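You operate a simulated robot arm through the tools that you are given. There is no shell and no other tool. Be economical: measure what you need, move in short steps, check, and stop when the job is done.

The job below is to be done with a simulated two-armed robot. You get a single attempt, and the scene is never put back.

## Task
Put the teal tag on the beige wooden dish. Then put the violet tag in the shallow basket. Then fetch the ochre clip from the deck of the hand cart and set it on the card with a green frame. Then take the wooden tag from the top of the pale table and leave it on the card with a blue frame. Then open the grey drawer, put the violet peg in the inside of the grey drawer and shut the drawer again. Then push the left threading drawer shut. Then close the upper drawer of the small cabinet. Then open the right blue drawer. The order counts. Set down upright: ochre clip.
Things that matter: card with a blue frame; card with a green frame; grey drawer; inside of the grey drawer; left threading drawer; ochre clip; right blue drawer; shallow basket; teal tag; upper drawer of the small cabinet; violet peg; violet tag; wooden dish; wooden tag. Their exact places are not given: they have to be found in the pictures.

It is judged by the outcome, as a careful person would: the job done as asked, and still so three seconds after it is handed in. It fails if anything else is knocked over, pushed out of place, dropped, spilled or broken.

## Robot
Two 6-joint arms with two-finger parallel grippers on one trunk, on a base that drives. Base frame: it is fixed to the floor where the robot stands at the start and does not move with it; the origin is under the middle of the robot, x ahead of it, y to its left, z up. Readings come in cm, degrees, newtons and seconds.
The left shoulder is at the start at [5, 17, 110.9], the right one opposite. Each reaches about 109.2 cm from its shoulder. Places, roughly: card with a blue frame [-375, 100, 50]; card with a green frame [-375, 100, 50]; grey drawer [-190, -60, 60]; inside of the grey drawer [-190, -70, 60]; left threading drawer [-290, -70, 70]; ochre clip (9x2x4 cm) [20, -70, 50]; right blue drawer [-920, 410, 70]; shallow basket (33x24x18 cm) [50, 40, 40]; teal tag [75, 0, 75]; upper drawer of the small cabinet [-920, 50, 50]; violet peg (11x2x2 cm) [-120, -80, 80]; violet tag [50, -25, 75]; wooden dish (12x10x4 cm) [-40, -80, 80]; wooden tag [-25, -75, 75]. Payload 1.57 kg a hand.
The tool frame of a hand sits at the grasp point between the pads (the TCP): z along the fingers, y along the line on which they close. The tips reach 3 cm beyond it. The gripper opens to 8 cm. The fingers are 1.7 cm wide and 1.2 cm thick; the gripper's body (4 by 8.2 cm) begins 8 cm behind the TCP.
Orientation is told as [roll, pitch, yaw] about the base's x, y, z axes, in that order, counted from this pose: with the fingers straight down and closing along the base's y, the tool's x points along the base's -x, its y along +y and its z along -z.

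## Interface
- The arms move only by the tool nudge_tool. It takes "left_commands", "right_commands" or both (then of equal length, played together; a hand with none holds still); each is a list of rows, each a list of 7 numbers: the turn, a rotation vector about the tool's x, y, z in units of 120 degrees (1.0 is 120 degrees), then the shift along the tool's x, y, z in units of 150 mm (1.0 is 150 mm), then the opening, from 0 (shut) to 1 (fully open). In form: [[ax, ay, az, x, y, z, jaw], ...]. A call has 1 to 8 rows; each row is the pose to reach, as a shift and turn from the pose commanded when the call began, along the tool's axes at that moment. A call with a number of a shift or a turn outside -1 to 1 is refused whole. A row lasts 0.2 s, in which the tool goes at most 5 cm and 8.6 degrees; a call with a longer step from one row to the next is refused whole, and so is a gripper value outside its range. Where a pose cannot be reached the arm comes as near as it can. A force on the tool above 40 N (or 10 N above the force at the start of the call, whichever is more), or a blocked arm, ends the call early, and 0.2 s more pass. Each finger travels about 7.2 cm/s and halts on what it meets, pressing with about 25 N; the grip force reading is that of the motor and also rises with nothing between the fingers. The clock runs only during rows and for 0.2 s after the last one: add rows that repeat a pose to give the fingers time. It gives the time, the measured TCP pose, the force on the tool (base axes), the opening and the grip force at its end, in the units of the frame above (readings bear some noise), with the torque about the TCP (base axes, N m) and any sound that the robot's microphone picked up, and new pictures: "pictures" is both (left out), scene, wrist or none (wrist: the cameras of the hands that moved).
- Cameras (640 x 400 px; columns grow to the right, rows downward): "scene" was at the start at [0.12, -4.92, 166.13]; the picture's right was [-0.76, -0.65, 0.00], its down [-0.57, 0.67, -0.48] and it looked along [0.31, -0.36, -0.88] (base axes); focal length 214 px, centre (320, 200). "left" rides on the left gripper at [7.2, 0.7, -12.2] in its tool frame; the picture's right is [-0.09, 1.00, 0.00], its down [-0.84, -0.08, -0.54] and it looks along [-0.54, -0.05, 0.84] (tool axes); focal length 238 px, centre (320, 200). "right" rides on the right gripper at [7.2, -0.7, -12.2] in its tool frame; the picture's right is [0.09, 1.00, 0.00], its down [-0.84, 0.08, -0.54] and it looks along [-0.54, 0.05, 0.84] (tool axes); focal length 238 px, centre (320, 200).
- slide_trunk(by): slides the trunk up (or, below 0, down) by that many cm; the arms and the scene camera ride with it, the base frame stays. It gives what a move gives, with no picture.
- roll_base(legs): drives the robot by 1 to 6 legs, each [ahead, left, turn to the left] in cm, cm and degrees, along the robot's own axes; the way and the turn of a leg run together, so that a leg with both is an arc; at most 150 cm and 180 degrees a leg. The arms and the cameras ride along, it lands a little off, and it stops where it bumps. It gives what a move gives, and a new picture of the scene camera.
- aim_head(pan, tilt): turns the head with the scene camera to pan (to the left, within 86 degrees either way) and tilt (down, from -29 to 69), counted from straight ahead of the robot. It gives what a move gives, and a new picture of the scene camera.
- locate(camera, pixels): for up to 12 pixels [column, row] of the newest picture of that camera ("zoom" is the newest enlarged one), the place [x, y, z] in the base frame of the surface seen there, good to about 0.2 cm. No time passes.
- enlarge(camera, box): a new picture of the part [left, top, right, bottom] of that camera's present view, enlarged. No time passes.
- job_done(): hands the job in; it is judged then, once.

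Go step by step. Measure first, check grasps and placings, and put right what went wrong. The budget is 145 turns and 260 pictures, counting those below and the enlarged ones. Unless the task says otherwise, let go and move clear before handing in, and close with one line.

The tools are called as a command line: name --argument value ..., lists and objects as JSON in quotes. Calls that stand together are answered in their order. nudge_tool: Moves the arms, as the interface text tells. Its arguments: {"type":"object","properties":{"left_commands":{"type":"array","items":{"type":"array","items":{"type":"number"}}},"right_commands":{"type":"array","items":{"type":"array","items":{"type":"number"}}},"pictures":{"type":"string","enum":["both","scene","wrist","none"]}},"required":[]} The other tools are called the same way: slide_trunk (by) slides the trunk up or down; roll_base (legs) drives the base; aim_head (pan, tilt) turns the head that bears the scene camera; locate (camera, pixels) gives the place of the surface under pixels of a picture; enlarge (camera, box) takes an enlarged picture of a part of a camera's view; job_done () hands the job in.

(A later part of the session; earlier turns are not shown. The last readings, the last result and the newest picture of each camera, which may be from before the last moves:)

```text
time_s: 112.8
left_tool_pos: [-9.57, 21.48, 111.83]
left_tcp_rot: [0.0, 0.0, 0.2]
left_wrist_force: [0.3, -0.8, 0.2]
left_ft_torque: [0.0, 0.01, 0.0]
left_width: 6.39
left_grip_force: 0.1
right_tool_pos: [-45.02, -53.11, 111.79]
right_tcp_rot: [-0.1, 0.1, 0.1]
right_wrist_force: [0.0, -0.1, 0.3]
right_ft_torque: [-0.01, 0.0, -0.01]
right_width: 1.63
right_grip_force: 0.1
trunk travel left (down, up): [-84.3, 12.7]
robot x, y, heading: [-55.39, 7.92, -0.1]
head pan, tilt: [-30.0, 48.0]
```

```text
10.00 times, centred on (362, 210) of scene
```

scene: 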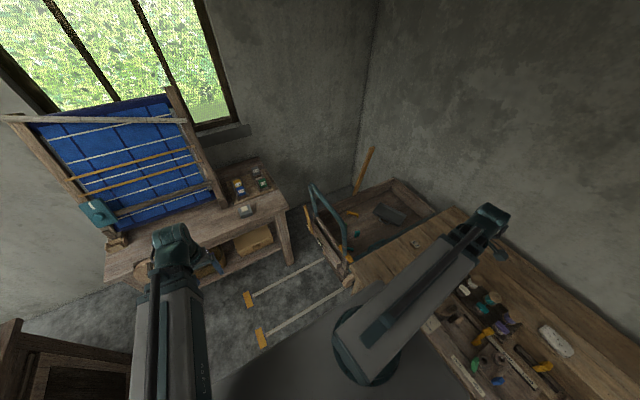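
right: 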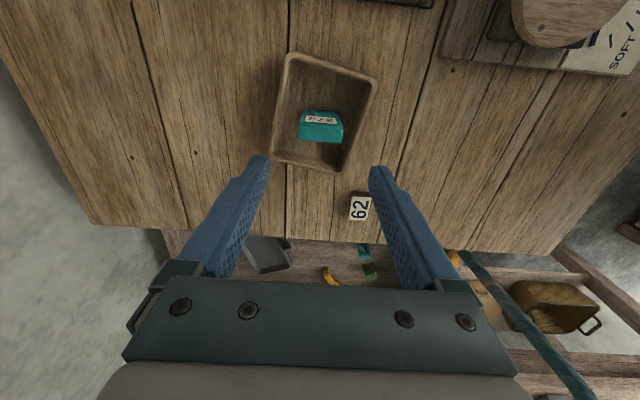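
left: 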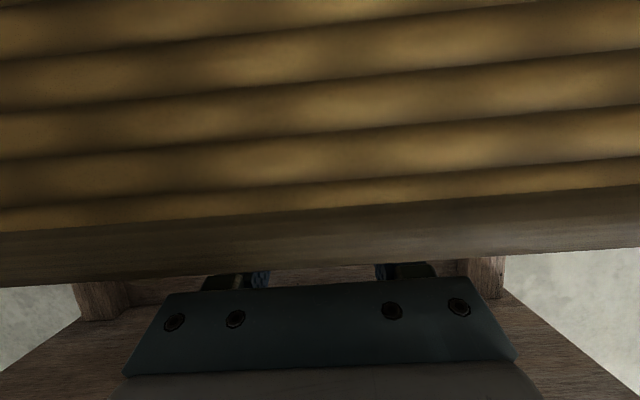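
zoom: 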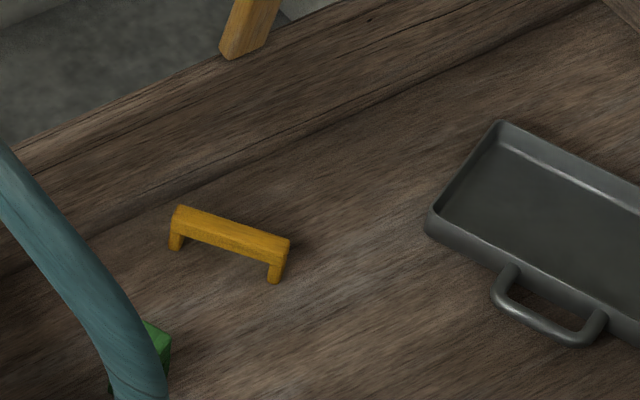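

The handle frames a window (x −7…23, z 68…96) through which the arm must thread with the hand level. I turn the base +35°, which also lines the gripper yaw up with the clip, and drive to a staging place.

roll_base --legs '[[0, 0, 35], [36, 18, 0]]'

aim_head --pan 80 --tilt 45

```text
time_s: 116.9
left_tool_pos: [-6.03, 80.26, 111.74]
left_tcp_rot: [0.0, 0.2, 34.7]
left_wrist_force: [0.1, -0.8, 0.0]
left_ft_torque: [-0.03, -0.01, 0.01]
left_width: 6.41
left_grip_force: 0.0
right_tool_pos: [7.23, -1.15, 111.58]
right_tcp_rot: [0.0, 0.1, 34.9]
right_wrist_force: [0.4, 0.1, -0.5]
right_ft_torque: [-0.02, 0.02, 0.03]
right_width: 1.6
right_grip_force: 0.1
trunk travel left (down, up): [-84.3, 12.7]
robot x, y, heading: [-35.9, 43.18, 34.8]
head pan, tilt: [-30.0, 48.0]
```

scene: 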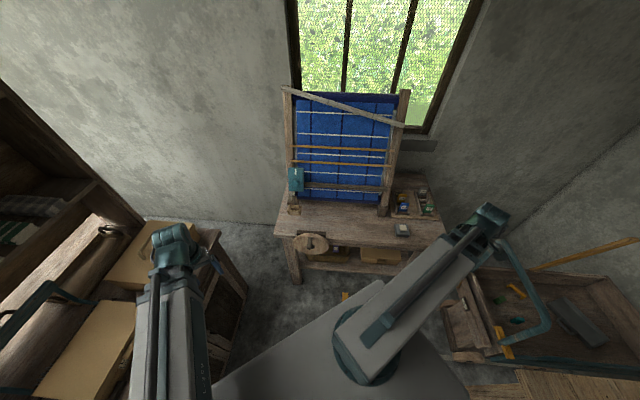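

```text
time_s: 118.8
left_tool_pos: [-6.18, 80.09, 111.82]
left_tcp_rot: [0.0, 0.1, 34.7]
left_wrist_force: [-0.1, 0.3, 0.6]
left_ft_torque: [0.02, -0.01, 0.01]
left_width: 6.42
left_grip_force: 0.1
right_tool_pos: [7.28, -1.17, 111.71]
right_tcp_rot: [0.1, 0.0, 34.7]
right_wrist_force: [-1.0, 0.2, 0.0]
right_ft_torque: [-0.01, -0.03, 0.01]
right_width: 1.6
right_grip_force: 0.1
trunk travel left (down, up): [-84.3, 12.7]
robot x, y, heading: [-36.36, 43.17, 34.6]
head pan, tilt: [80.0, 45.0]
```

scene: 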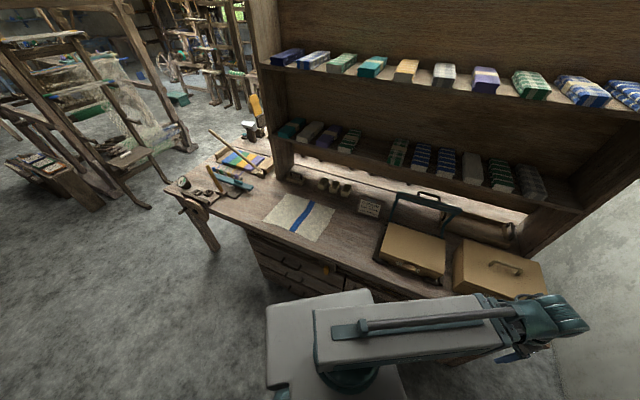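

I check the cabinet's front edge to see where the left arm may be parked.

locate --camera "scene" --pixels '[[290, 240], [345, 272], [250, 227], [175, 195], [330, 290], [240, 300], [415, 265], [500, 270], [205, 240]]'

```text
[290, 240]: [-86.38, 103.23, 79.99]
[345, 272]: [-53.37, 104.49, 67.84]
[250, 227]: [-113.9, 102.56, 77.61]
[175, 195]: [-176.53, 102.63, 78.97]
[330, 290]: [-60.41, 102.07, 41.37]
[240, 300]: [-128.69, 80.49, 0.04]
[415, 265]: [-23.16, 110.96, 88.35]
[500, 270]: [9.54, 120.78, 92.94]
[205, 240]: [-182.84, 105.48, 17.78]
```

Cabinet front is at y 102, so the left hand can park at about (−70,89). I swing it there and bring the right arm to bearing −68°.

nudge_tool --left_commands '[[0, 0, 0, 0.023, 0.243, 0, 0.8], [0, 0, 0, 0.047, 0.487, 0, 0.8], [0, 0, 0, 0.07, 0.73, 0, 0.8], [0, 0, 0, 0.093, 0.973, 0, 0.8]]' --right_commands '[[0, 0, 0, 0.242, 0.052, 0, 0.2], [0, 0, 0, 0.483, 0.103, 0, 0.2], [0, 0, 0, 0.725, 0.155, 0, 0.2], [0, 0, 0, 0.967, 0.207, 0, 0.2]]' --pictures "none"

nudge_tool --left_commands '[[0, 0, 0, 0.122, 0.247, 0, 0.8], [0, 0, 0, 0.243, 0.493, 0, 0.8], [0, 0, 0, 0.365, 0.74, 0, 0.8], [0, 0, 0, 0.487, 0.987, 0, 0.8]]' --pictures "none"

nudge_tool --left_commands '[[0, 0, 0, 0.195, 0.167, 0, 0.8], [0, 0, 0, 0.39, 0.333, 0, 0.8], [0, 0, 0, 0.585, 0.5, 0, 0.8], [0, 0, 0, 0.78, 0.667, 0, 0.8]]' --pictures "none"

nudge_tool --left_commands '[[0, 0, 0, 0.247, 0.083, 0, 0.8], [0, 0, 0, 0.493, 0.167, 0, 0.8], [0, 0, 0, 0.74, 0.25, 0, 0.8], [0, 0, 0, 0.987, 0.333, 0, 0.8]]' --pictures "none"

nudge_tool --left_commands '[[0, 0, 0, 0.284, 0, 0, 0.8], [0, 0, 0, 0.569, 0, 0, 0.8], [0, 0, 0, 0.853, -0.017, 0, 0.8]]' --pictures "none"

aim_head --pan -70 --tilt 45

```text
time_s: 119.8
left_tool_pos: [-15.64, 91.46, 111.78]
left_tcp_rot: [-0.1, 0.1, 34.9]
left_wrist_force: [0.9, 0.3, -0.5]
left_ft_torque: [-0.03, 0.0, 0.0]
left_width: 6.39
left_grip_force: 0.0
right_tool_pos: [-6.66, -7.02, 111.81]
right_tcp_rot: [0.0, 0.0, 34.8]
right_wrist_force: [0.3, 0.5, -0.6]
right_ft_torque: [0.0, 0.02, -0.01]
right_width: 1.61
right_grip_force: 0.1
trunk travel left (down, up): [-84.3, 12.7]
robot x, y, heading: [-35.95, 42.72, 34.7]
head pan, tilt: [80.0, 45.0]
```

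```text
time_s: 120.8
left_tool_pos: [-30.14, 99.47, 111.61]
left_tcp_rot: [-0.1, 0.1, 34.8]
left_wrist_force: [-1.2, 0.0, 0.8]
left_ft_torque: [-0.03, 0.01, -0.02]
left_width: 6.4
left_grip_force: 0.1
left hand out of reach, approached as far as the arm can: row 2
right_tool_pos: [-6.56, -6.96, 111.75]
right_tcp_rot: [0.0, 0.1, 34.8]
right_wrist_force: [-0.2, -0.9, 0.2]
right_ft_torque: [-0.02, -0.05, 0.0]
right_width: 1.6
right_grip_force: 0.1
trunk travel left (down, up): [-84.3, 12.7]
robot x, y, heading: [-36.36, 42.93, 34.5]
head pan, tilt: [80.0, 45.0]
```

```text
time_s: 121.8
left_tool_pos: [-45.56, 100.93, 111.71]
left_tcp_rot: [0.0, 0.2, 34.9]
left_wrist_force: [0.6, -0.4, -0.2]
left_ft_torque: [-0.02, 0.0, 0.0]
left_width: 6.4
left_grip_force: 0.1
right_tool_pos: [-6.61, -7.06, 111.81]
right_tcp_rot: [0.0, 0.0, 34.8]
right_wrist_force: [0.2, 1.2, -0.3]
right_ft_torque: [0.05, 0.0, 0.01]
right_width: 1.61
right_grip_force: 0.0
trunk travel left (down, up): [-84.3, 12.7]
robot x, y, heading: [-36.3, 43.05, 34.6]
head pan, tilt: [80.0, 45.0]
```

```text
time_s: 122.8
left_tool_pos: [-60.55, 96.58, 111.65]
left_tcp_rot: [0.0, 0.1, 34.8]
left_wrist_force: [-0.5, 0.1, -0.1]
left_ft_torque: [-0.01, 0.03, 0.02]
left_width: 6.42
left_grip_force: 0.0
right_tool_pos: [-6.6, -7.12, 111.72]
right_tcp_rot: [0.0, 0.1, 34.8]
right_wrist_force: [0.0, -0.3, 0.1]
right_ft_torque: [0.01, 0.0, -0.05]
right_width: 1.61
right_grip_force: 0.1
trunk travel left (down, up): [-84.3, 12.7]
robot x, y, heading: [-36.27, 42.84, 34.7]
head pan, tilt: [80.0, 45.0]
```

```text
time_s: 123.6
left_tool_pos: [-70.95, 89.02, 111.8]
left_tcp_rot: [0.0, 0.0, 34.8]
left_wrist_force: [0.2, -0.5, -0.9]
left_ft_torque: [0.02, -0.03, 0.01]
left_width: 6.42
left_grip_force: 0.0
right_tool_pos: [-6.63, -7.05, 111.73]
right_tcp_rot: [0.0, 0.1, 34.7]
right_wrist_force: [-0.4, 0.8, 0.2]
right_ft_torque: [0.02, 0.0, -0.01]
right_width: 1.58
right_grip_force: 0.0
trunk travel left (down, up): [-84.3, 12.7]
robot x, y, heading: [-36.22, 43.18, 34.6]
head pan, tilt: [80.0, 45.0]
```

```text
time_s: 126.0
left_tool_pos: [-70.87, 89.09, 111.64]
left_tcp_rot: [-0.1, 0.1, 34.8]
left_wrist_force: [-0.4, -0.2, 0.1]
left_ft_torque: [-0.03, 0.03, -0.01]
left_width: 6.38
left_grip_force: 0.1
right_tool_pos: [-6.67, -7.01, 111.67]
right_tcp_rot: [0.0, 0.1, 34.8]
right_wrist_force: [-0.2, 0.3, -0.5]
right_ft_torque: [-0.02, 0.0, 0.0]
right_width: 1.59
right_grip_force: 0.2
trunk travel left (down, up): [-84.3, 12.7]
robot x, y, heading: [-36.27, 43.1, 35.1]
head pan, tilt: [-70.0, 45.0]
```

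scene: 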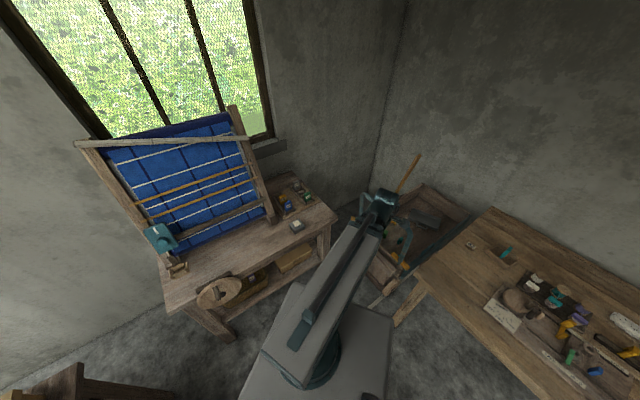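

Now tilt the right hand level along bearing −68° in two calls, after backing off 4 cm.

roll_base --legs '[[0.9, 3.9, 0]]'

nudge_tool --right_commands '[[0.0608, 0.0141, 0, 0.04, -0.166, -0.03, 0.2], [0.1217, 0.0281, 0, 0.08, -0.33, -0.09, 0.2], [0.1825, 0.0422, 0, 0.12, -0.5, -0.16, 0.2], [0.2433, 0.0563, 0, 0.16, -0.67, -0.24, 0.2], [0.3042, 0.0703, 0, 0.2, -0.83, -0.33, 0.2], [0.365, 0.0844, 0, 0.231, -0.997, -0.424, 0.2]]' --pictures "none"

nudge_tool --right_commands '[[0.0608, 0.0141, 0, 0.04, -0.166, -0.03, 0.2], [0.1217, 0.0281, 0, 0.08, -0.33, -0.09, 0.2], [0.1825, 0.0422, 0, 0.12, -0.5, -0.16, 0.2], [0.2433, 0.0563, 0, 0.16, -0.67, -0.24, 0.2], [0.3042, 0.0703, 0, 0.2, -0.83, -0.33, 0.2], [0.365, 0.0844, 0, 0.231, -0.997, -0.424, 0.2]]' --pictures "both"

```text
time_s: 126.8
left_tool_pos: [-72.36, 92.88, 111.81]
left_tcp_rot: [-0.1, 0.1, 34.8]
left_wrist_force: [0.2, 1.2, -0.5]
left_ft_torque: [-0.03, -0.02, 0.02]
left_width: 6.42
left_grip_force: 0.1
right_tool_pos: [-8.09, -3.16, 111.9]
right_tcp_rot: [-0.1, 0.2, 34.8]
right_wrist_force: [0.0, 1.1, -0.8]
right_ft_torque: [-0.06, 0.0, 0.0]
right_width: 1.6
right_grip_force: 0.1
trunk travel left (down, up): [-84.3, 12.7]
robot x, y, heading: [-37.6, 46.77, 34.9]
head pan, tilt: [-70.0, 45.0]
```

scene: 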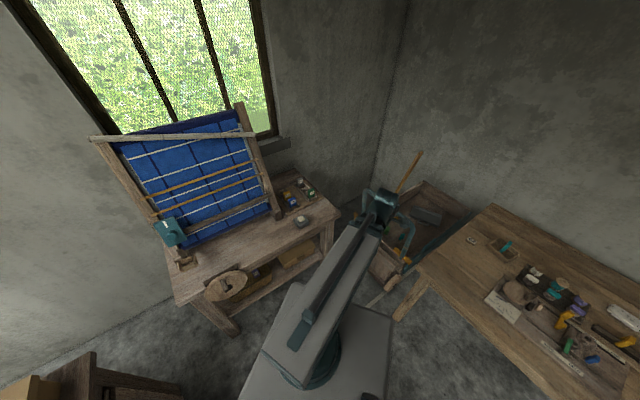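

```text
time_s: 128.2
left_tool_pos: [-72.27, 92.87, 111.78]
left_tcp_rot: [0.0, 0.0, 34.8]
left_wrist_force: [0.1, 0.3, -0.5]
left_ft_torque: [0.0, -0.01, -0.01]
left_width: 6.38
left_grip_force: 0.1
right_tool_pos: [-2.28, -17.63, 118.2]
right_tcp_rot: [-44.4, 9.1, 31.0]
right_wrist_force: [-0.4, -1.0, -0.3]
right_ft_torque: [-0.01, -0.02, 0.0]
right_width: 1.6
right_grip_force: 0.1
right hand out of reach, approached as far as the arm can: row 2, 3, 4, 5
trunk travel left (down, up): [-84.3, 12.7]
robot x, y, heading: [-37.67, 46.24, 34.8]
head pan, tilt: [-70.0, 45.0]
```

```text
time_s: 129.6
left_tool_pos: [-72.41, 92.71, 111.58]
left_tcp_rot: [0.0, 0.1, 34.8]
left_wrist_force: [-0.3, -0.3, 0.4]
left_ft_torque: [0.0, -0.02, 0.01]
left_width: 6.39
left_grip_force: 0.0
right_tool_pos: [-0.18, -23.29, 133.03]
right_tcp_rot: [-88.3, 13.2, 21.9]
right_wrist_force: [-0.1, -0.3, 0.3]
right_ft_torque: [-0.01, -0.02, -0.02]
right_width: 1.61
right_grip_force: 0.0
right hand out of reach, approached as far as the arm can: row 6
trunk travel left (down, up): [-84.3, 12.7]
robot x, y, heading: [-37.06, 46.67, 34.8]
head pan, tilt: [-70.0, 45.0]
```

scene: 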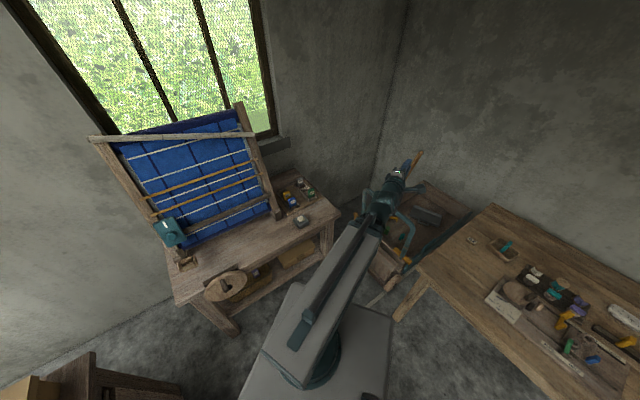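
right: 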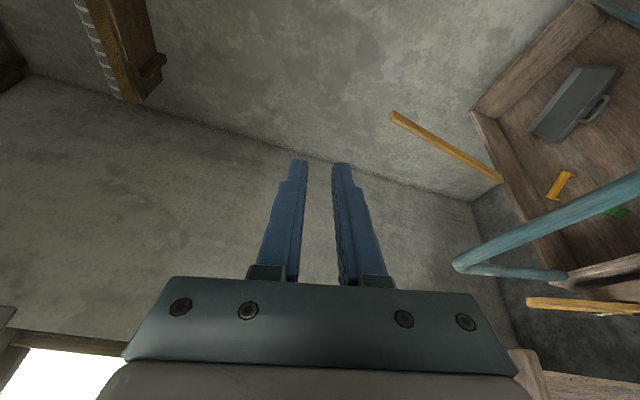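

The hand is level at z 133 (tip y≈−26, crossbar at y −34). I lower the trunk to z≈82 and look.

slide_trunk --by -40

slide_trunk --by -11

nudge_tool --right_commands '[[0, 0, 0, 0, 0, 0, 0.2]]' --pictures "both"

```text
time_s: 133.5
left_tool_pos: [-72.35, 92.78, 71.85]
left_tcp_rot: [0.0, 0.0, 34.8]
left_wrist_force: [0.2, 0.1, -0.2]
left_ft_torque: [0.03, 0.04, 0.03]
left_width: 6.42
left_grip_force: 0.0
right_tool_pos: [-0.19, -23.19, 93.06]
right_tcp_rot: [-88.1, 13.1, 21.8]
right_wrist_force: [0.1, 0.3, 0.6]
right_ft_torque: [0.0, 0.04, 0.01]
right_width: 1.59
right_grip_force: 0.0
trunk travel left (down, up): [-44.3, 52.7]
robot x, y, heading: [-37.94, 46.88, 34.7]
head pan, tilt: [-70.0, 45.0]
```

```text
time_s: 134.9
left_tool_pos: [-72.3, 92.85, 60.88]
left_tcp_rot: [0.0, 0.1, 34.8]
left_wrist_force: [0.3, 0.5, -0.6]
left_ft_torque: [-0.05, -0.02, 0.01]
left_width: 6.4
left_grip_force: 0.0
right_tool_pos: [-0.11, -23.25, 82.01]
right_tcp_rot: [-88.0, 13.2, 21.8]
right_wrist_force: [0.0, 0.4, 0.1]
right_ft_torque: [0.01, -0.05, 0.0]
right_width: 1.6
right_grip_force: 0.0
trunk travel left (down, up): [-33.3, 63.7]
robot x, y, heading: [-37.8, 46.61, 34.9]
head pan, tilt: [-70.0, 45.0]
```

```text
time_s: 135.3
left_tool_pos: [-72.34, 92.87, 60.67]
left_tcp_rot: [-0.1, 0.1, 34.7]
left_wrist_force: [0.4, 0.0, 0.8]
left_ft_torque: [-0.01, 0.0, -0.01]
left_width: 6.4
left_grip_force: 0.1
right_tool_pos: [-0.19, -23.32, 81.96]
right_tcp_rot: [-88.1, 13.1, 21.8]
right_wrist_force: [0.4, -0.5, -0.1]
right_ft_torque: [0.01, 0.01, 0.02]
right_width: 1.62
right_grip_force: 0.0
trunk travel left (down, up): [-33.3, 63.7]
robot x, y, heading: [-37.79, 46.69, 34.7]
head pan, tilt: [-70.0, 45.0]
```

scene: 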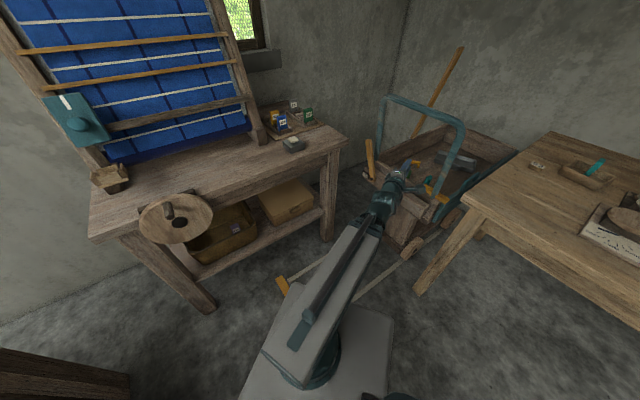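
right: 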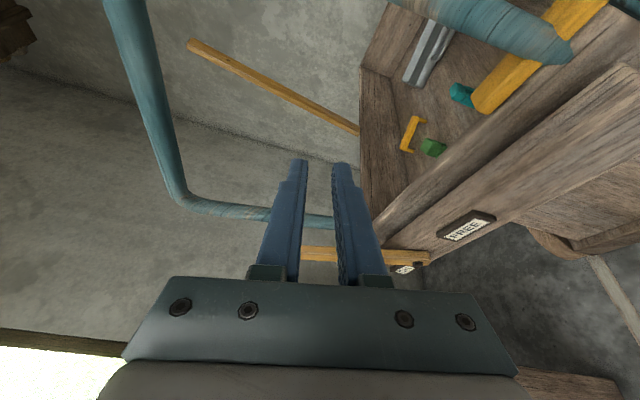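

The violet tag is visible in the basket at (236,230). The hand lines up with the window; I drive in half way first.

roll_base --legs '[[-3.3, -20, 0]]'

enlarge --camera "scene" --box '[320, 80, 520, 220]'

enlarge --camera "right" --box '[0, 0, 640, 400]'

```text
time_s: 136.9
left_tool_pos: [-63.71, 74.48, 60.86]
left_tcp_rot: [0.0, 0.1, 34.8]
left_wrist_force: [0.4, -0.7, -0.3]
left_ft_torque: [-0.01, 0.01, 0.02]
left_width: 6.41
left_grip_force: 0.0
right_tool_pos: [8.57, -41.55, 82.08]
right_tcp_rot: [-88.2, 13.0, 21.8]
right_wrist_force: [0.6, -0.3, 0.0]
right_ft_torque: [0.0, -0.01, 0.0]
right_width: 1.56
right_grip_force: 0.2
trunk travel left (down, up): [-33.3, 63.7]
robot x, y, heading: [-28.8, 28.42, 34.7]
head pan, tilt: [-70.0, 45.0]
```

scene: 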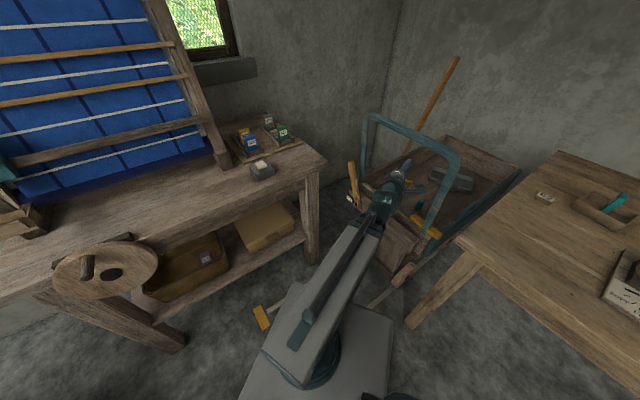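

```text
2.86 times, centred on (420, 150) of scene
```

zoom: 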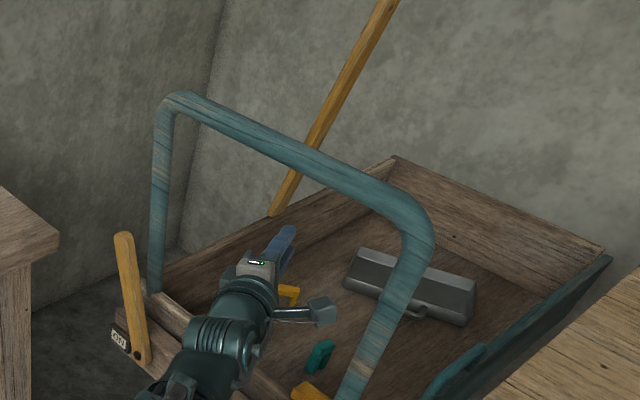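

```text
1.00 times, centred on (320, 200) of right (not enlarged: the box is as wide or as high as the picture)
```

zoom: 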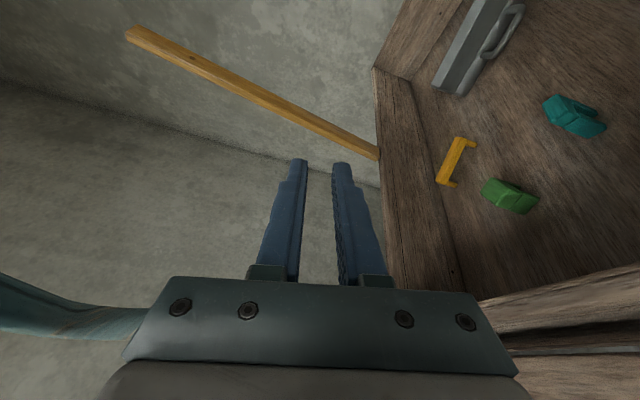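

Threading well, with the side camera clearing the post. Drive the second half.

roll_base --legs '[[-3.3, -20, 0]]'

enlarge --camera "scene" --box '[320, 80, 520, 220]'

nudge_tool --right_commands '[[0, 0, 0, 0, 0, 0, 0.2]]' --pictures "wrist"

```text
time_s: 138.5
left_tool_pos: [-54.91, 55.99, 60.77]
left_tcp_rot: [-0.1, 0.1, 34.9]
left_wrist_force: [-0.2, -0.3, -0.2]
left_ft_torque: [0.04, 0.03, 0.0]
left_width: 6.39
left_grip_force: 0.1
right_tool_pos: [17.44, -59.96, 82.08]
right_tcp_rot: [-88.2, 13.2, 21.9]
right_wrist_force: [-0.6, 1.2, -0.5]
right_ft_torque: [0.02, 0.04, 0.04]
right_width: 1.59
right_grip_force: 0.1
trunk travel left (down, up): [-33.3, 63.7]
robot x, y, heading: [-19.93, 9.88, 34.7]
head pan, tilt: [-70.0, 45.0]
```

scene: 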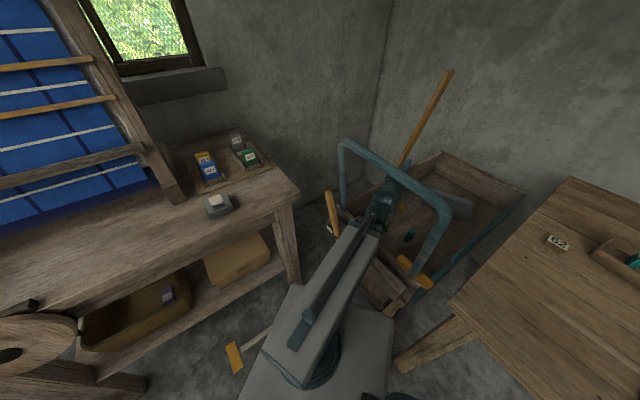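

```text
2.86 times, centred on (420, 150) of scene
```

zoom: 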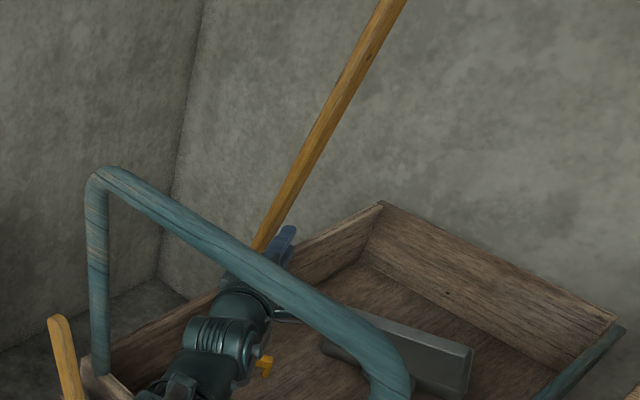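

```text
time_s: 138.9
left_tool_pos: [-54.93, 55.99, 60.78]
left_tcp_rot: [-0.1, 0.1, 34.9]
left_wrist_force: [1.2, 0.0, -1.7]
left_ft_torque: [0.01, -0.02, 0.0]
left_width: 6.38
left_grip_force: 0.0
right_tool_pos: [17.42, -59.77, 82.17]
right_tcp_rot: [-88.1, 13.1, 21.9]
right_wrist_force: [-0.4, -0.3, -0.6]
right_ft_torque: [0.01, 0.0, 0.02]
right_width: 1.6
right_grip_force: 0.1
trunk travel left (down, up): [-33.3, 63.7]
robot x, y, heading: [-20.16, 9.93, 34.8]
head pan, tilt: [-70.0, 45.0]
```

right: 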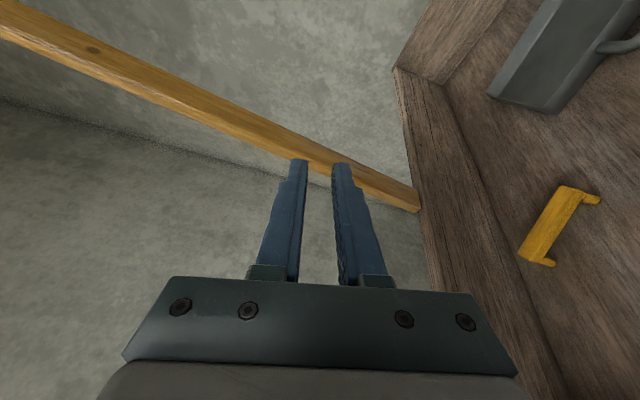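

The wrist is at the window now. I extend while tilting the fingers halfway down and check.

nudge_tool --right_commands '[[-0.0608, -0.0141, 0, -0.02, 0.06, 0.1, 0.2], [-0.1217, -0.0281, 0, -0.05, 0.18, 0.18, 0.2], [-0.1825, -0.0422, 0, -0.09, 0.34, 0.25, 0.3], [-0.2433, -0.0563, 0, -0.13, 0.53, 0.31, 0.4], [-0.3042, -0.0703, 0, -0.18, 0.75, 0.35, 0.5], [-0.365, -0.0844, 0, -0.231, 0.997, 0.376, 0.5]]' --pictures "both"

enlarge --camera "scene" --box '[320, 80, 520, 220]'

```text
time_s: 140.3
left_tool_pos: [-54.92, 55.99, 60.9]
left_tcp_rot: [0.0, 0.0, 34.9]
left_wrist_force: [0.0, -0.2, -0.6]
left_ft_torque: [0.0, -0.02, 0.0]
left_width: 6.38
left_grip_force: 0.1
right_tool_pos: [19.29, -64.72, 66.77]
right_tcp_rot: [-42.4, 8.8, 31.1]
right_wrist_force: [-0.4, 0.0, -0.4]
right_ft_torque: [-0.01, -0.01, 0.02]
right_width: 4.0
right_grip_force: 0.2
right hand out of reach, approached as far as the arm can: row 1, 2, 3, 4, 5
trunk travel left (down, up): [-33.3, 63.7]
robot x, y, heading: [-20.44, 10.22, 35.1]
head pan, tilt: [-70.0, 45.0]
```

scene: 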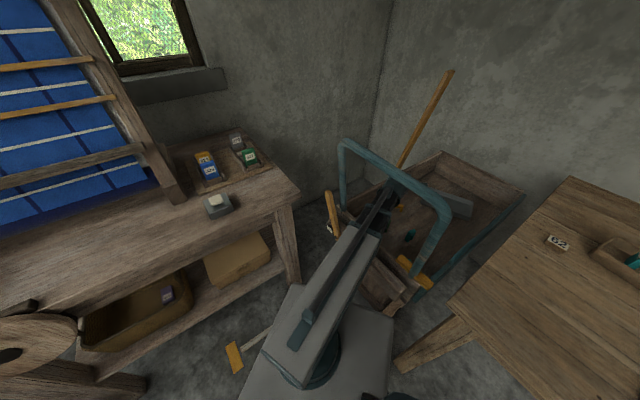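
right: 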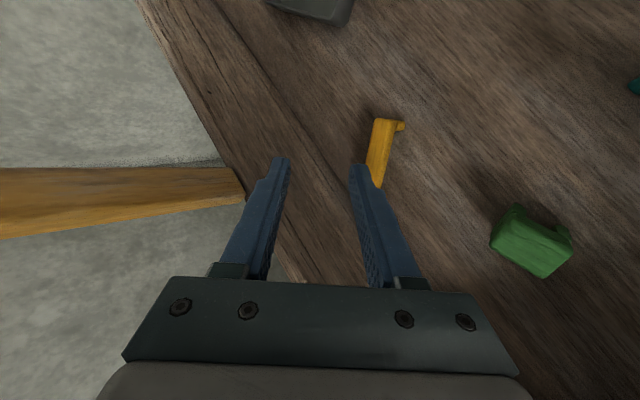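

```text
2.86 times, centred on (420, 150) of scene
```

zoom: 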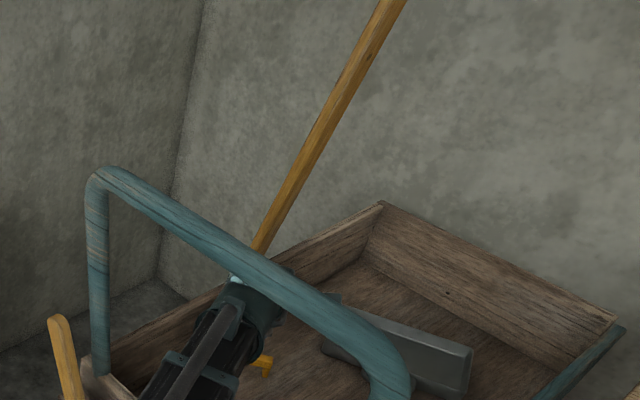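

Clear so far. I finish tilting down with the TCP heading over the clip.

nudge_tool --right_commands '[[-0.0575, -0.0133, 0, -0.01, 0.03, 0.06, 0.6], [-0.115, -0.0267, 0, -0.02, 0.06, 0.13, 0.6], [-0.1725, -0.04, 0, -0.02, 0.09, 0.19, 0.6], [-0.23, -0.0533, 0, -0.03, 0.12, 0.26, 0.6], [-0.2875, -0.0667, 0, -0.035, 0.15, 0.32, 0.6], [-0.345, -0.08, 0, -0.041, 0.175, 0.384, 0.6]]' --pictures "both"

enlarge --camera "scene" --box '[320, 80, 520, 220]'

```text
time_s: 141.7
left_tool_pos: [-54.99, 56.14, 60.68]
left_tcp_rot: [0.0, 0.1, 34.8]
left_wrist_force: [-0.1, -0.5, 0.7]
left_ft_torque: [-0.02, 0.0, 0.01]
left_width: 6.4
left_grip_force: 0.0
right_tool_pos: [19.97, -66.48, 60.75]
right_tcp_rot: [-0.6, 0.1, 34.5]
right_wrist_force: [0.5, -0.5, 0.7]
right_ft_torque: [-0.04, 0.0, -0.01]
right_width: 4.82
right_grip_force: 0.1
right hand out of reach, approached as far as the arm can: row 1, 2, 3, 4, 5
trunk travel left (down, up): [-33.3, 63.7]
robot x, y, heading: [-19.95, 9.75, 34.8]
head pan, tilt: [-70.0, 45.0]
```

scene: 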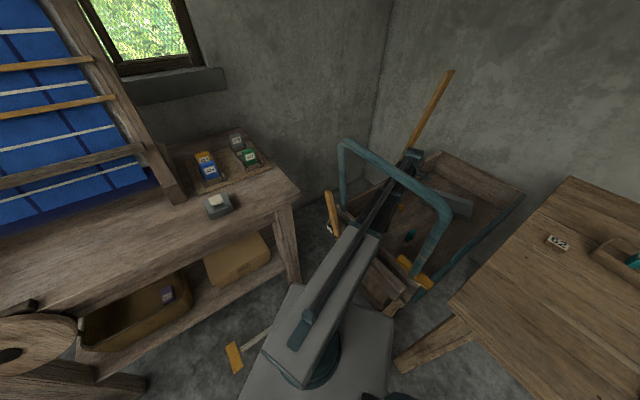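
right: 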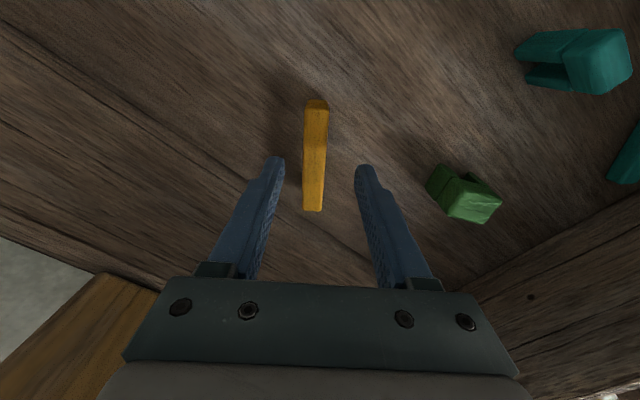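

```text
2.86 times, centred on (420, 150) of scene
```

zoom: 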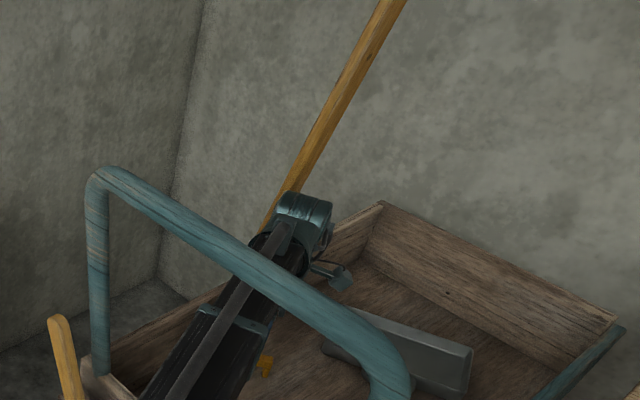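

The clip (315,155) is well aligned between the fingers. I measure its ends.

locate --camera "right" --pixels '[[316, 105], [313, 208], [314, 155], [306, 155], [323, 155], [317, 101], [290, 155]]'

```text
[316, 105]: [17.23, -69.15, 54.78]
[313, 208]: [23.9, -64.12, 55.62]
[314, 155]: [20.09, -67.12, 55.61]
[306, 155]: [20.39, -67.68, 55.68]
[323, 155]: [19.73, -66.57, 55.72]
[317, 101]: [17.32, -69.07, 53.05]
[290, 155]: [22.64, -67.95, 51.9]
```

I centre on the bar, turn 2.4°, lower 4.3 cm, grip and lift slightly.

nudge_tool --right_commands '[[0, 0, -0.02, 0.008, -0.035, 0, 0.6], [0, 0, -0.02, 0.008, -0.035, 0, 0.6]]' --pictures "none"

slide_trunk --by -4.3

nudge_tool --right_commands '[[0, 0, 0, 0, 0, 0, 0], [0, 0, 0, 0, 0, 0, 0], [0, 0, 0, 0, 0, 0, 0], [0, 0, 0, 0, 0, 0, 0], [0, 0, 0, 0, 0, 0, 0]]' --pictures "wrist"

slide_trunk --by 4.3

nudge_tool --right_commands '[[0, 0, 0, 0, 0, 0, 0]]' --pictures "wrist"

```text
time_s: 142.3
left_tool_pos: [-54.89, 56.12, 60.78]
left_tcp_rot: [-0.1, 0.1, 34.9]
left_wrist_force: [0.0, -1.0, 0.2]
left_ft_torque: [0.01, 0.0, 0.03]
left_width: 6.41
left_grip_force: 0.0
right_tool_pos: [20.26, -66.97, 60.79]
right_tcp_rot: [-0.7, 0.3, 37.1]
right_wrist_force: [0.1, -0.2, 0.4]
right_ft_torque: [0.02, 0.0, 0.0]
right_width: 4.81
right_grip_force: 0.1
trunk travel left (down, up): [-33.3, 63.7]
robot x, y, heading: [-20.19, 9.78, 34.9]
head pan, tilt: [-70.0, 45.0]
```

```text
time_s: 143.2
left_tool_pos: [-54.88, 56.13, 56.47]
left_tcp_rot: [0.0, 0.1, 34.9]
left_wrist_force: [0.4, 0.4, 0.4]
left_ft_torque: [-0.01, -0.01, 0.04]
left_width: 6.4
left_grip_force: 0.0
right_tool_pos: [20.27, -67.05, 56.45]
right_tcp_rot: [-0.7, 0.3, 37.0]
right_wrist_force: [0.0, -1.0, 1.3]
right_ft_torque: [0.02, -0.01, 0.01]
right_width: 4.8
right_grip_force: 0.0
trunk travel left (down, up): [-29.0, 68.0]
robot x, y, heading: [-19.81, 10.23, 34.9]
head pan, tilt: [-70.0, 45.0]
```

```text
time_s: 144.4
left_tool_pos: [-54.94, 56.09, 56.41]
left_tcp_rot: [0.0, 0.1, 34.9]
left_wrist_force: [0.5, 0.6, -0.1]
left_ft_torque: [0.05, 0.0, -0.02]
left_width: 6.41
left_grip_force: 0.1
right_tool_pos: [20.23, -67.11, 56.48]
right_tcp_rot: [-0.8, 0.3, 36.9]
right_wrist_force: [0.3, 0.3, 1.9]
right_ft_torque: [-0.04, 0.06, 0.02]
right_width: 1.7
right_grip_force: 25.4
trunk travel left (down, up): [-29.0, 68.0]
robot x, y, heading: [-20.51, 10.5, 35.0]
head pan, tilt: [-70.0, 45.0]
```

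right: 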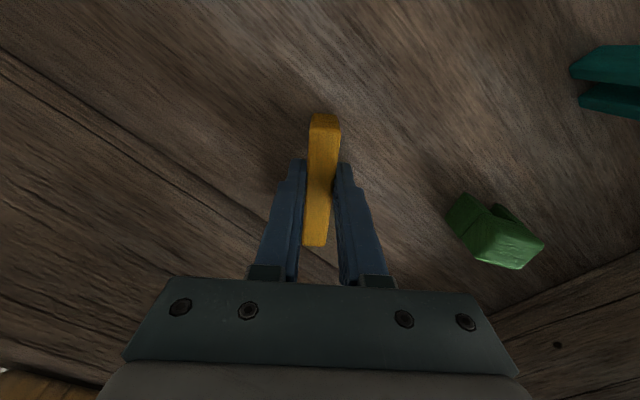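

```text
time_s: 145.2
left_tool_pos: [-54.87, 56.14, 60.83]
left_tcp_rot: [0.0, 0.2, 34.8]
left_wrist_force: [-1.0, -0.1, 0.4]
left_ft_torque: [0.0, 0.03, -0.01]
left_width: 6.38
left_grip_force: 0.1
right_tool_pos: [20.25, -67.13, 60.71]
right_tcp_rot: [-0.7, 0.3, 36.9]
right_wrist_force: [-0.6, -0.3, -0.8]
right_ft_torque: [0.01, -0.03, 0.03]
right_width: 1.67
right_grip_force: 24.6
trunk travel left (down, up): [-33.3, 63.7]
robot x, y, heading: [-19.67, 9.93, 34.8]
head pan, tilt: [-70.0, 45.0]
```

```text
time_s: 145.6
left_tool_pos: [-54.96, 56.07, 60.86]
left_tcp_rot: [0.0, 0.1, 34.9]
left_wrist_force: [0.4, 0.2, 0.3]
left_ft_torque: [-0.01, 0.0, 0.02]
left_width: 6.4
left_grip_force: 0.0
right_tool_pos: [20.19, -66.99, 60.82]
right_tcp_rot: [-0.6, 0.4, 36.8]
right_wrist_force: [0.9, 0.1, -0.4]
right_ft_torque: [-0.01, 0.03, 0.01]
right_width: 1.66
right_grip_force: 24.8
trunk travel left (down, up): [-33.3, 63.7]
robot x, y, heading: [-20.13, 10.12, 34.7]
head pan, tilt: [-70.0, 45.0]
```

right: 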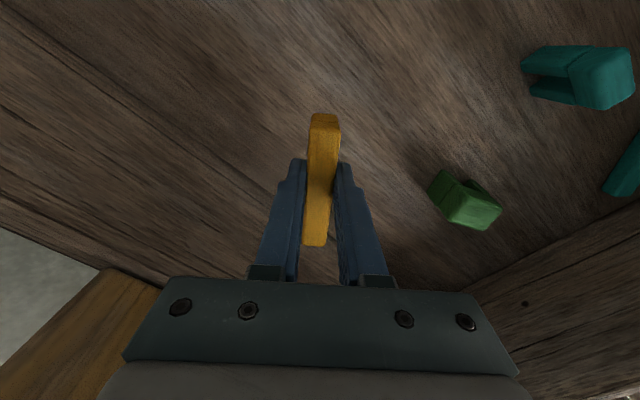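

Clip is held (1.67 cm). Reverse: tilt up while retracting, then drive back out of the window.

nudge_tool --right_commands '[[0.0603, 0.0163, 0, -0.01, 0.02, -0.07, 0], [0.1207, 0.0325, 0, -0.015, 0.05, -0.14, 0], [0.181, 0.0488, 0, -0.02, 0.08, -0.21, 0], [0.2413, 0.065, 0, -0.03, 0.11, -0.28, 0], [0.3017, 0.0813, 0, -0.035, 0.14, -0.35, 0], [0.362, 0.0975, 0, -0.043, 0.161, -0.424, 0]]' --pictures "none"

nudge_tool --right_commands '[[0.0603, 0.0163, 0, 0.02, -0.074, -0.165, 0], [0.1207, 0.0325, 0, 0.04, -0.147, -0.33, 0], [0.181, 0.0488, 0, 0.06, -0.221, -0.495, 0], [0.2413, 0.065, 0, 0.08, -0.295, -0.66, 0], [0.3017, 0.0813, 0, 0.1, -0.37, -0.825, 0], [0.362, 0.0975, 0, 0.119, -0.442, -0.989, 0]]' --pictures "both"

enlarge --camera "scene" --box '[320, 80, 520, 220]'

```text
time_s: 147.0
left_tool_pos: [-54.87, 56.06, 60.87]
left_tcp_rot: [0.0, 0.1, 34.9]
left_wrist_force: [-0.2, 0.1, 0.3]
left_ft_torque: [-0.03, 0.02, 0.0]
left_width: 6.39
left_grip_force: 0.1
right_tool_pos: [19.27, -64.69, 67.5]
right_tcp_rot: [-44.8, 10.8, 32.6]
right_wrist_force: [0.4, -0.5, -1.1]
right_ft_torque: [0.03, -0.02, -0.01]
right_width: 1.66
right_grip_force: 25.2
right hand out of reach, approached as far as the arm can: row 1, 2, 3, 4, 5, 6
trunk travel left (down, up): [-33.3, 63.7]
robot x, y, heading: [-20.12, 9.8, 34.9]
head pan, tilt: [-70.0, 45.0]
```

```text
time_s: 148.4
left_tool_pos: [-54.99, 56.14, 60.76]
left_tcp_rot: [0.1, 0.1, 34.9]
left_wrist_force: [-0.2, -0.1, -0.6]
left_ft_torque: [-0.04, -0.02, 0.02]
left_width: 6.4
left_grip_force: 0.0
right_tool_pos: [17.14, -59.38, 82.91]
right_tcp_rot: [-90.8, 15.2, 21.8]
right_wrist_force: [0.5, -0.5, -0.3]
right_ft_torque: [0.02, 0.0, 0.0]
right_width: 1.67
right_grip_force: 25.0
right hand out of reach, approached as far as the arm can: row 1, 2, 3, 6
trunk travel left (down, up): [-33.3, 63.7]
robot x, y, heading: [-20.05, 10.05, 35.0]
head pan, tilt: [-70.0, 45.0]
```

scene: 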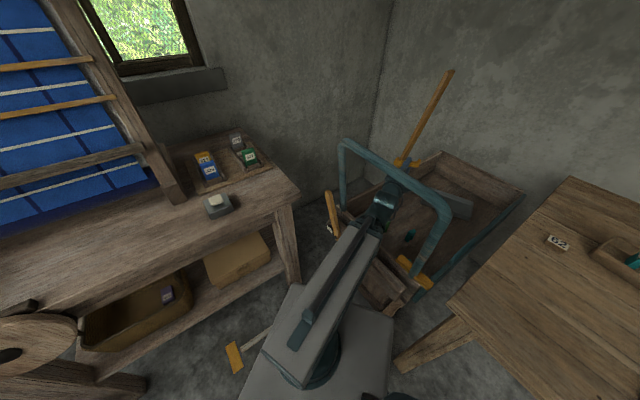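
right: 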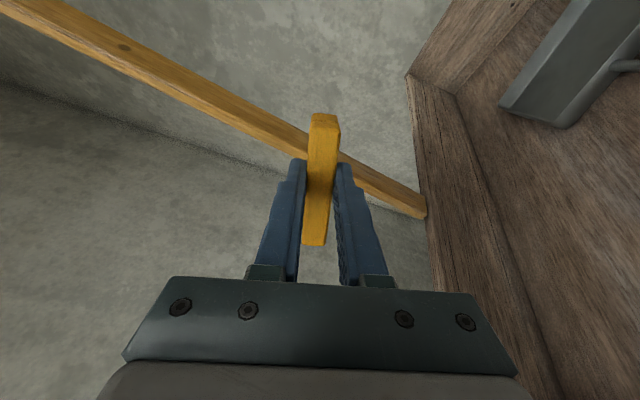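

```text
2.86 times, centred on (420, 150) of scene
```

zoom: 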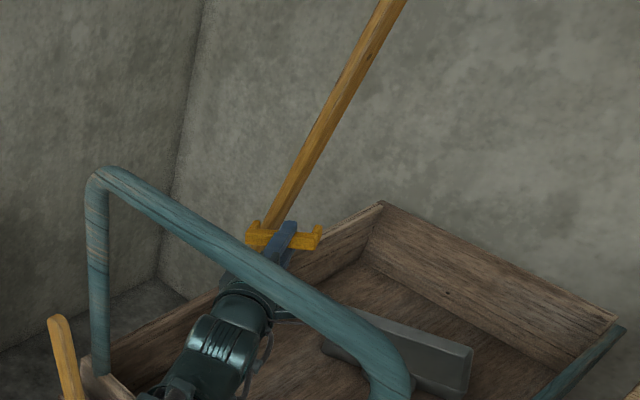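

Clip clears the stick. I drive back out along the same path.

roll_base --legs '[[3.3, 20, 0], [3.3, 20, 0]]'

slide_trunk --by 35

aim_head --pan 80 --tilt 25

```text
time_s: 151.3
left_tool_pos: [-72.54, 92.86, 60.78]
left_tcp_rot: [0.0, 0.2, 34.9]
left_wrist_force: [-0.4, 0.4, -0.1]
left_ft_torque: [-0.02, -0.02, 0.01]
left_width: 6.4
left_grip_force: 0.2
right_tool_pos: [-0.49, -22.6, 83.05]
right_tcp_rot: [-90.5, 15.2, 21.8]
right_wrist_force: [-1.1, -0.7, -0.3]
right_ft_torque: [0.03, -0.02, -0.01]
right_width: 1.66
right_grip_force: 25.5
trunk travel left (down, up): [-33.3, 63.7]
robot x, y, heading: [-37.89, 46.78, 34.8]
head pan, tilt: [-70.0, 45.0]
```

scene: 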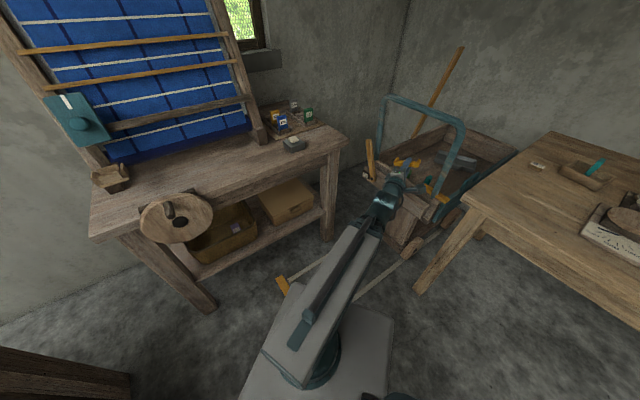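

```text
time_s: 154.7
left_tool_pos: [-72.5, 92.94, 95.66]
left_tcp_rot: [0.0, 0.1, 34.9]
left_wrist_force: [-0.5, -0.5, -1.0]
left_ft_torque: [0.0, -0.02, -0.05]
left_width: 6.38
left_grip_force: 0.1
right_tool_pos: [-0.51, -22.48, 117.92]
right_tcp_rot: [-90.6, 15.2, 21.7]
right_wrist_force: [-0.2, 1.2, -0.5]
right_ft_torque: [-0.02, 0.01, 0.02]
right_width: 1.7
right_grip_force: 24.7
trunk travel left (down, up): [-68.3, 28.7]
robot x, y, heading: [-38.01, 46.97, 34.8]
head pan, tilt: [-70.0, 45.0]
```

```text
time_s: 157.0
left_tool_pos: [-72.54, 92.94, 95.79]
left_tcp_rot: [-0.1, 0.1, 35.0]
left_wrist_force: [-0.1, -0.2, 0.0]
left_ft_torque: [-0.04, 0.03, 0.0]
left_width: 6.41
left_grip_force: 0.1
right_tool_pos: [-0.62, -22.6, 118.1]
right_tcp_rot: [-90.6, 15.2, 21.7]
right_wrist_force: [0.3, -0.3, -1.0]
right_ft_torque: [-0.02, -0.01, 0.01]
right_width: 1.67
right_grip_force: 25.0
trunk travel left (down, up): [-68.3, 28.7]
robot x, y, heading: [-37.61, 46.8, 34.9]
head pan, tilt: [80.0, 25.0]
```

scene: 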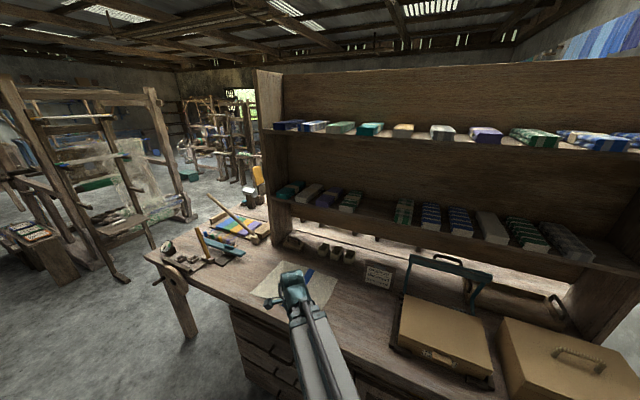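

The clip came out. I tilt the hand back down, raise the trunk, and move to the aisle, turning to face −x.

nudge_tool --right_commands '[[-0.0603, -0.0163, 0, -0.03, 0.1, -0.12, 0], [-0.1207, -0.0325, 0, -0.06, 0.24, -0.22, 0], [-0.181, -0.0488, 0, -0.11, 0.4, -0.3, 0], [-0.2413, -0.065, 0, -0.16, 0.58, -0.36, 0], [-0.3017, -0.0813, 0, -0.21, 0.78, -0.4, 0], [-0.362, -0.0975, 0, -0.266, 0.988, -0.424, 0]]' --pictures "none"

nudge_tool --right_commands '[[-0.0603, -0.0163, 0, -0.03, 0.1, -0.12, 0], [-0.1207, -0.0325, 0, -0.06, 0.24, -0.22, 0], [-0.181, -0.0488, 0, -0.11, 0.4, -0.3, 0], [-0.2413, -0.065, 0, -0.16, 0.58, -0.36, 0], [-0.3017, -0.0813, 0, -0.21, 0.78, -0.4, 0], [-0.362, -0.0975, 0, -0.266, 0.988, -0.424, 0]]' --pictures "none"

slide_trunk --by 25

aim_head --pan 0 --tilt 40

roll_base --legs '[[-28, -3, 0], [0, 0, 145]]'

```text
time_s: 158.4
left_tool_pos: [-72.51, 92.96, 95.7]
left_tcp_rot: [0.0, 0.1, 34.8]
left_wrist_force: [-0.7, -0.9, 0.4]
left_ft_torque: [0.01, -0.01, 0.01]
left_width: 6.4
left_grip_force: 0.1
right_tool_pos: [-2.97, -16.84, 102.44]
right_tcp_rot: [-44.5, 10.8, 32.6]
right_wrist_force: [1.0, 0.0, -0.6]
right_ft_torque: [0.01, 0.01, 0.0]
right_width: 1.69
right_grip_force: 25.1
right hand out of reach, approached as far as the arm can: row 1, 2, 3, 4, 5
trunk travel left (down, up): [-68.3, 28.7]
robot x, y, heading: [-37.47, 46.91, 35.2]
head pan, tilt: [80.0, 25.0]
```

```text
time_s: 159.8
left_tool_pos: [-72.58, 92.88, 95.73]
left_tcp_rot: [0.0, 0.1, 34.9]
left_wrist_force: [0.0, 0.3, 0.7]
left_ft_torque: [0.01, -0.02, 0.02]
left_width: 6.39
left_grip_force: 0.2
right_tool_pos: [-8.68, -2.59, 95.55]
right_tcp_rot: [-0.5, 0.2, 37.0]
right_wrist_force: [0.3, -0.2, 0.9]
right_ft_torque: [-0.01, 0.02, 0.01]
right_width: 1.67
right_grip_force: 24.9
right hand out of reach, approached as far as the arm can: row 1, 2, 3, 4, 5
trunk travel left (down, up): [-68.3, 28.7]
robot x, y, heading: [-37.82, 46.8, 35.0]
head pan, tilt: [80.0, 25.0]
```

```text
time_s: 162.4
left_tool_pos: [-72.52, 92.94, 120.84]
left_tcp_rot: [0.1, 0.2, 34.9]
left_wrist_force: [0.8, 1.1, -1.1]
left_ft_torque: [-0.01, 0.01, 0.0]
left_width: 6.4
left_grip_force: 0.1
right_tool_pos: [-8.56, -2.63, 120.67]
right_tcp_rot: [-0.6, 0.2, 36.9]
right_wrist_force: [-0.2, -0.4, -0.7]
right_ft_torque: [-0.03, 0.0, 0.01]
right_width: 1.69
right_grip_force: 24.6
trunk travel left (down, up): [-93.3, 3.7]
robot x, y, heading: [-37.55, 47.01, 35.0]
head pan, tilt: [80.0, 25.0]
```

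```text
time_s: 163.9
left_tool_pos: [-72.55, 92.94, 120.73]
left_tcp_rot: [0.0, 0.1, 34.9]
left_wrist_force: [0.0, -0.1, 0.9]
left_ft_torque: [0.0, 0.0, 0.01]
left_width: 6.4
left_grip_force: 0.1
right_tool_pos: [-8.5, -2.67, 120.77]
right_tcp_rot: [-0.6, 0.2, 36.9]
right_wrist_force: [0.6, 0.3, 0.5]
right_ft_torque: [0.02, 0.0, 0.03]
right_width: 1.7
right_grip_force: 25.4
trunk travel left (down, up): [-93.3, 3.7]
robot x, y, heading: [-37.92, 46.9, 34.8]
head pan, tilt: [0.0, 40.0]
```

scene: 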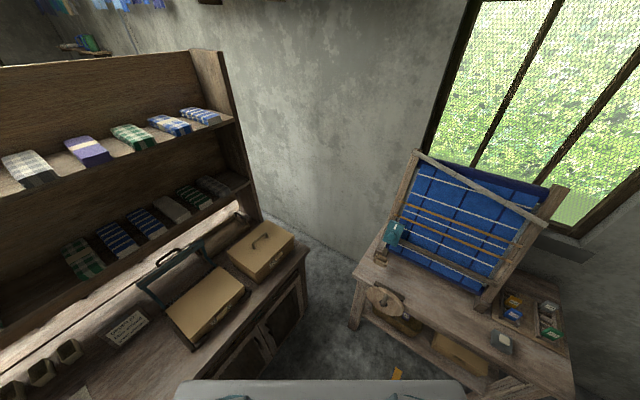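

```text
time_s: 171.9
left_tool_pos: [-57.33, -29.31, 120.62]
left_tcp_rot: [0.0, 0.1, 179.5]
left_wrist_force: [-0.3, 0.5, 0.5]
left_ft_torque: [0.02, -0.01, 0.03]
left_width: 6.4
left_grip_force: 0.0
right_tool_pos: [-54.02, 85.47, 120.72]
right_tcp_rot: [-0.6, 0.2, -178.5]
right_wrist_force: [-0.1, 1.0, -0.6]
right_ft_torque: [-0.03, 0.0, -0.03]
right_width: 1.64
right_grip_force: 25.1
trunk travel left (down, up): [-93.3, 3.7]
robot x, y, heading: [-59.18, 28.38, 179.4]
head pan, tilt: [0.0, 40.0]
```

scene: 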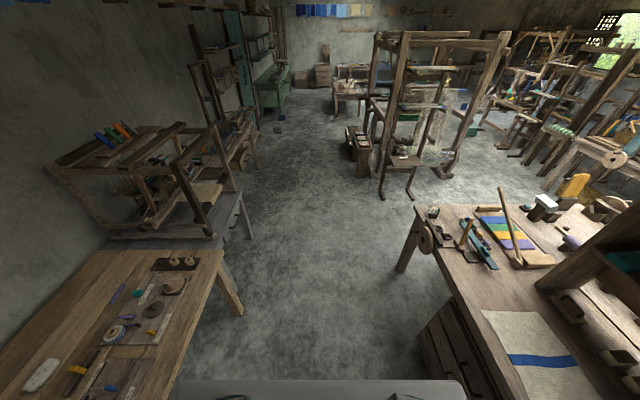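

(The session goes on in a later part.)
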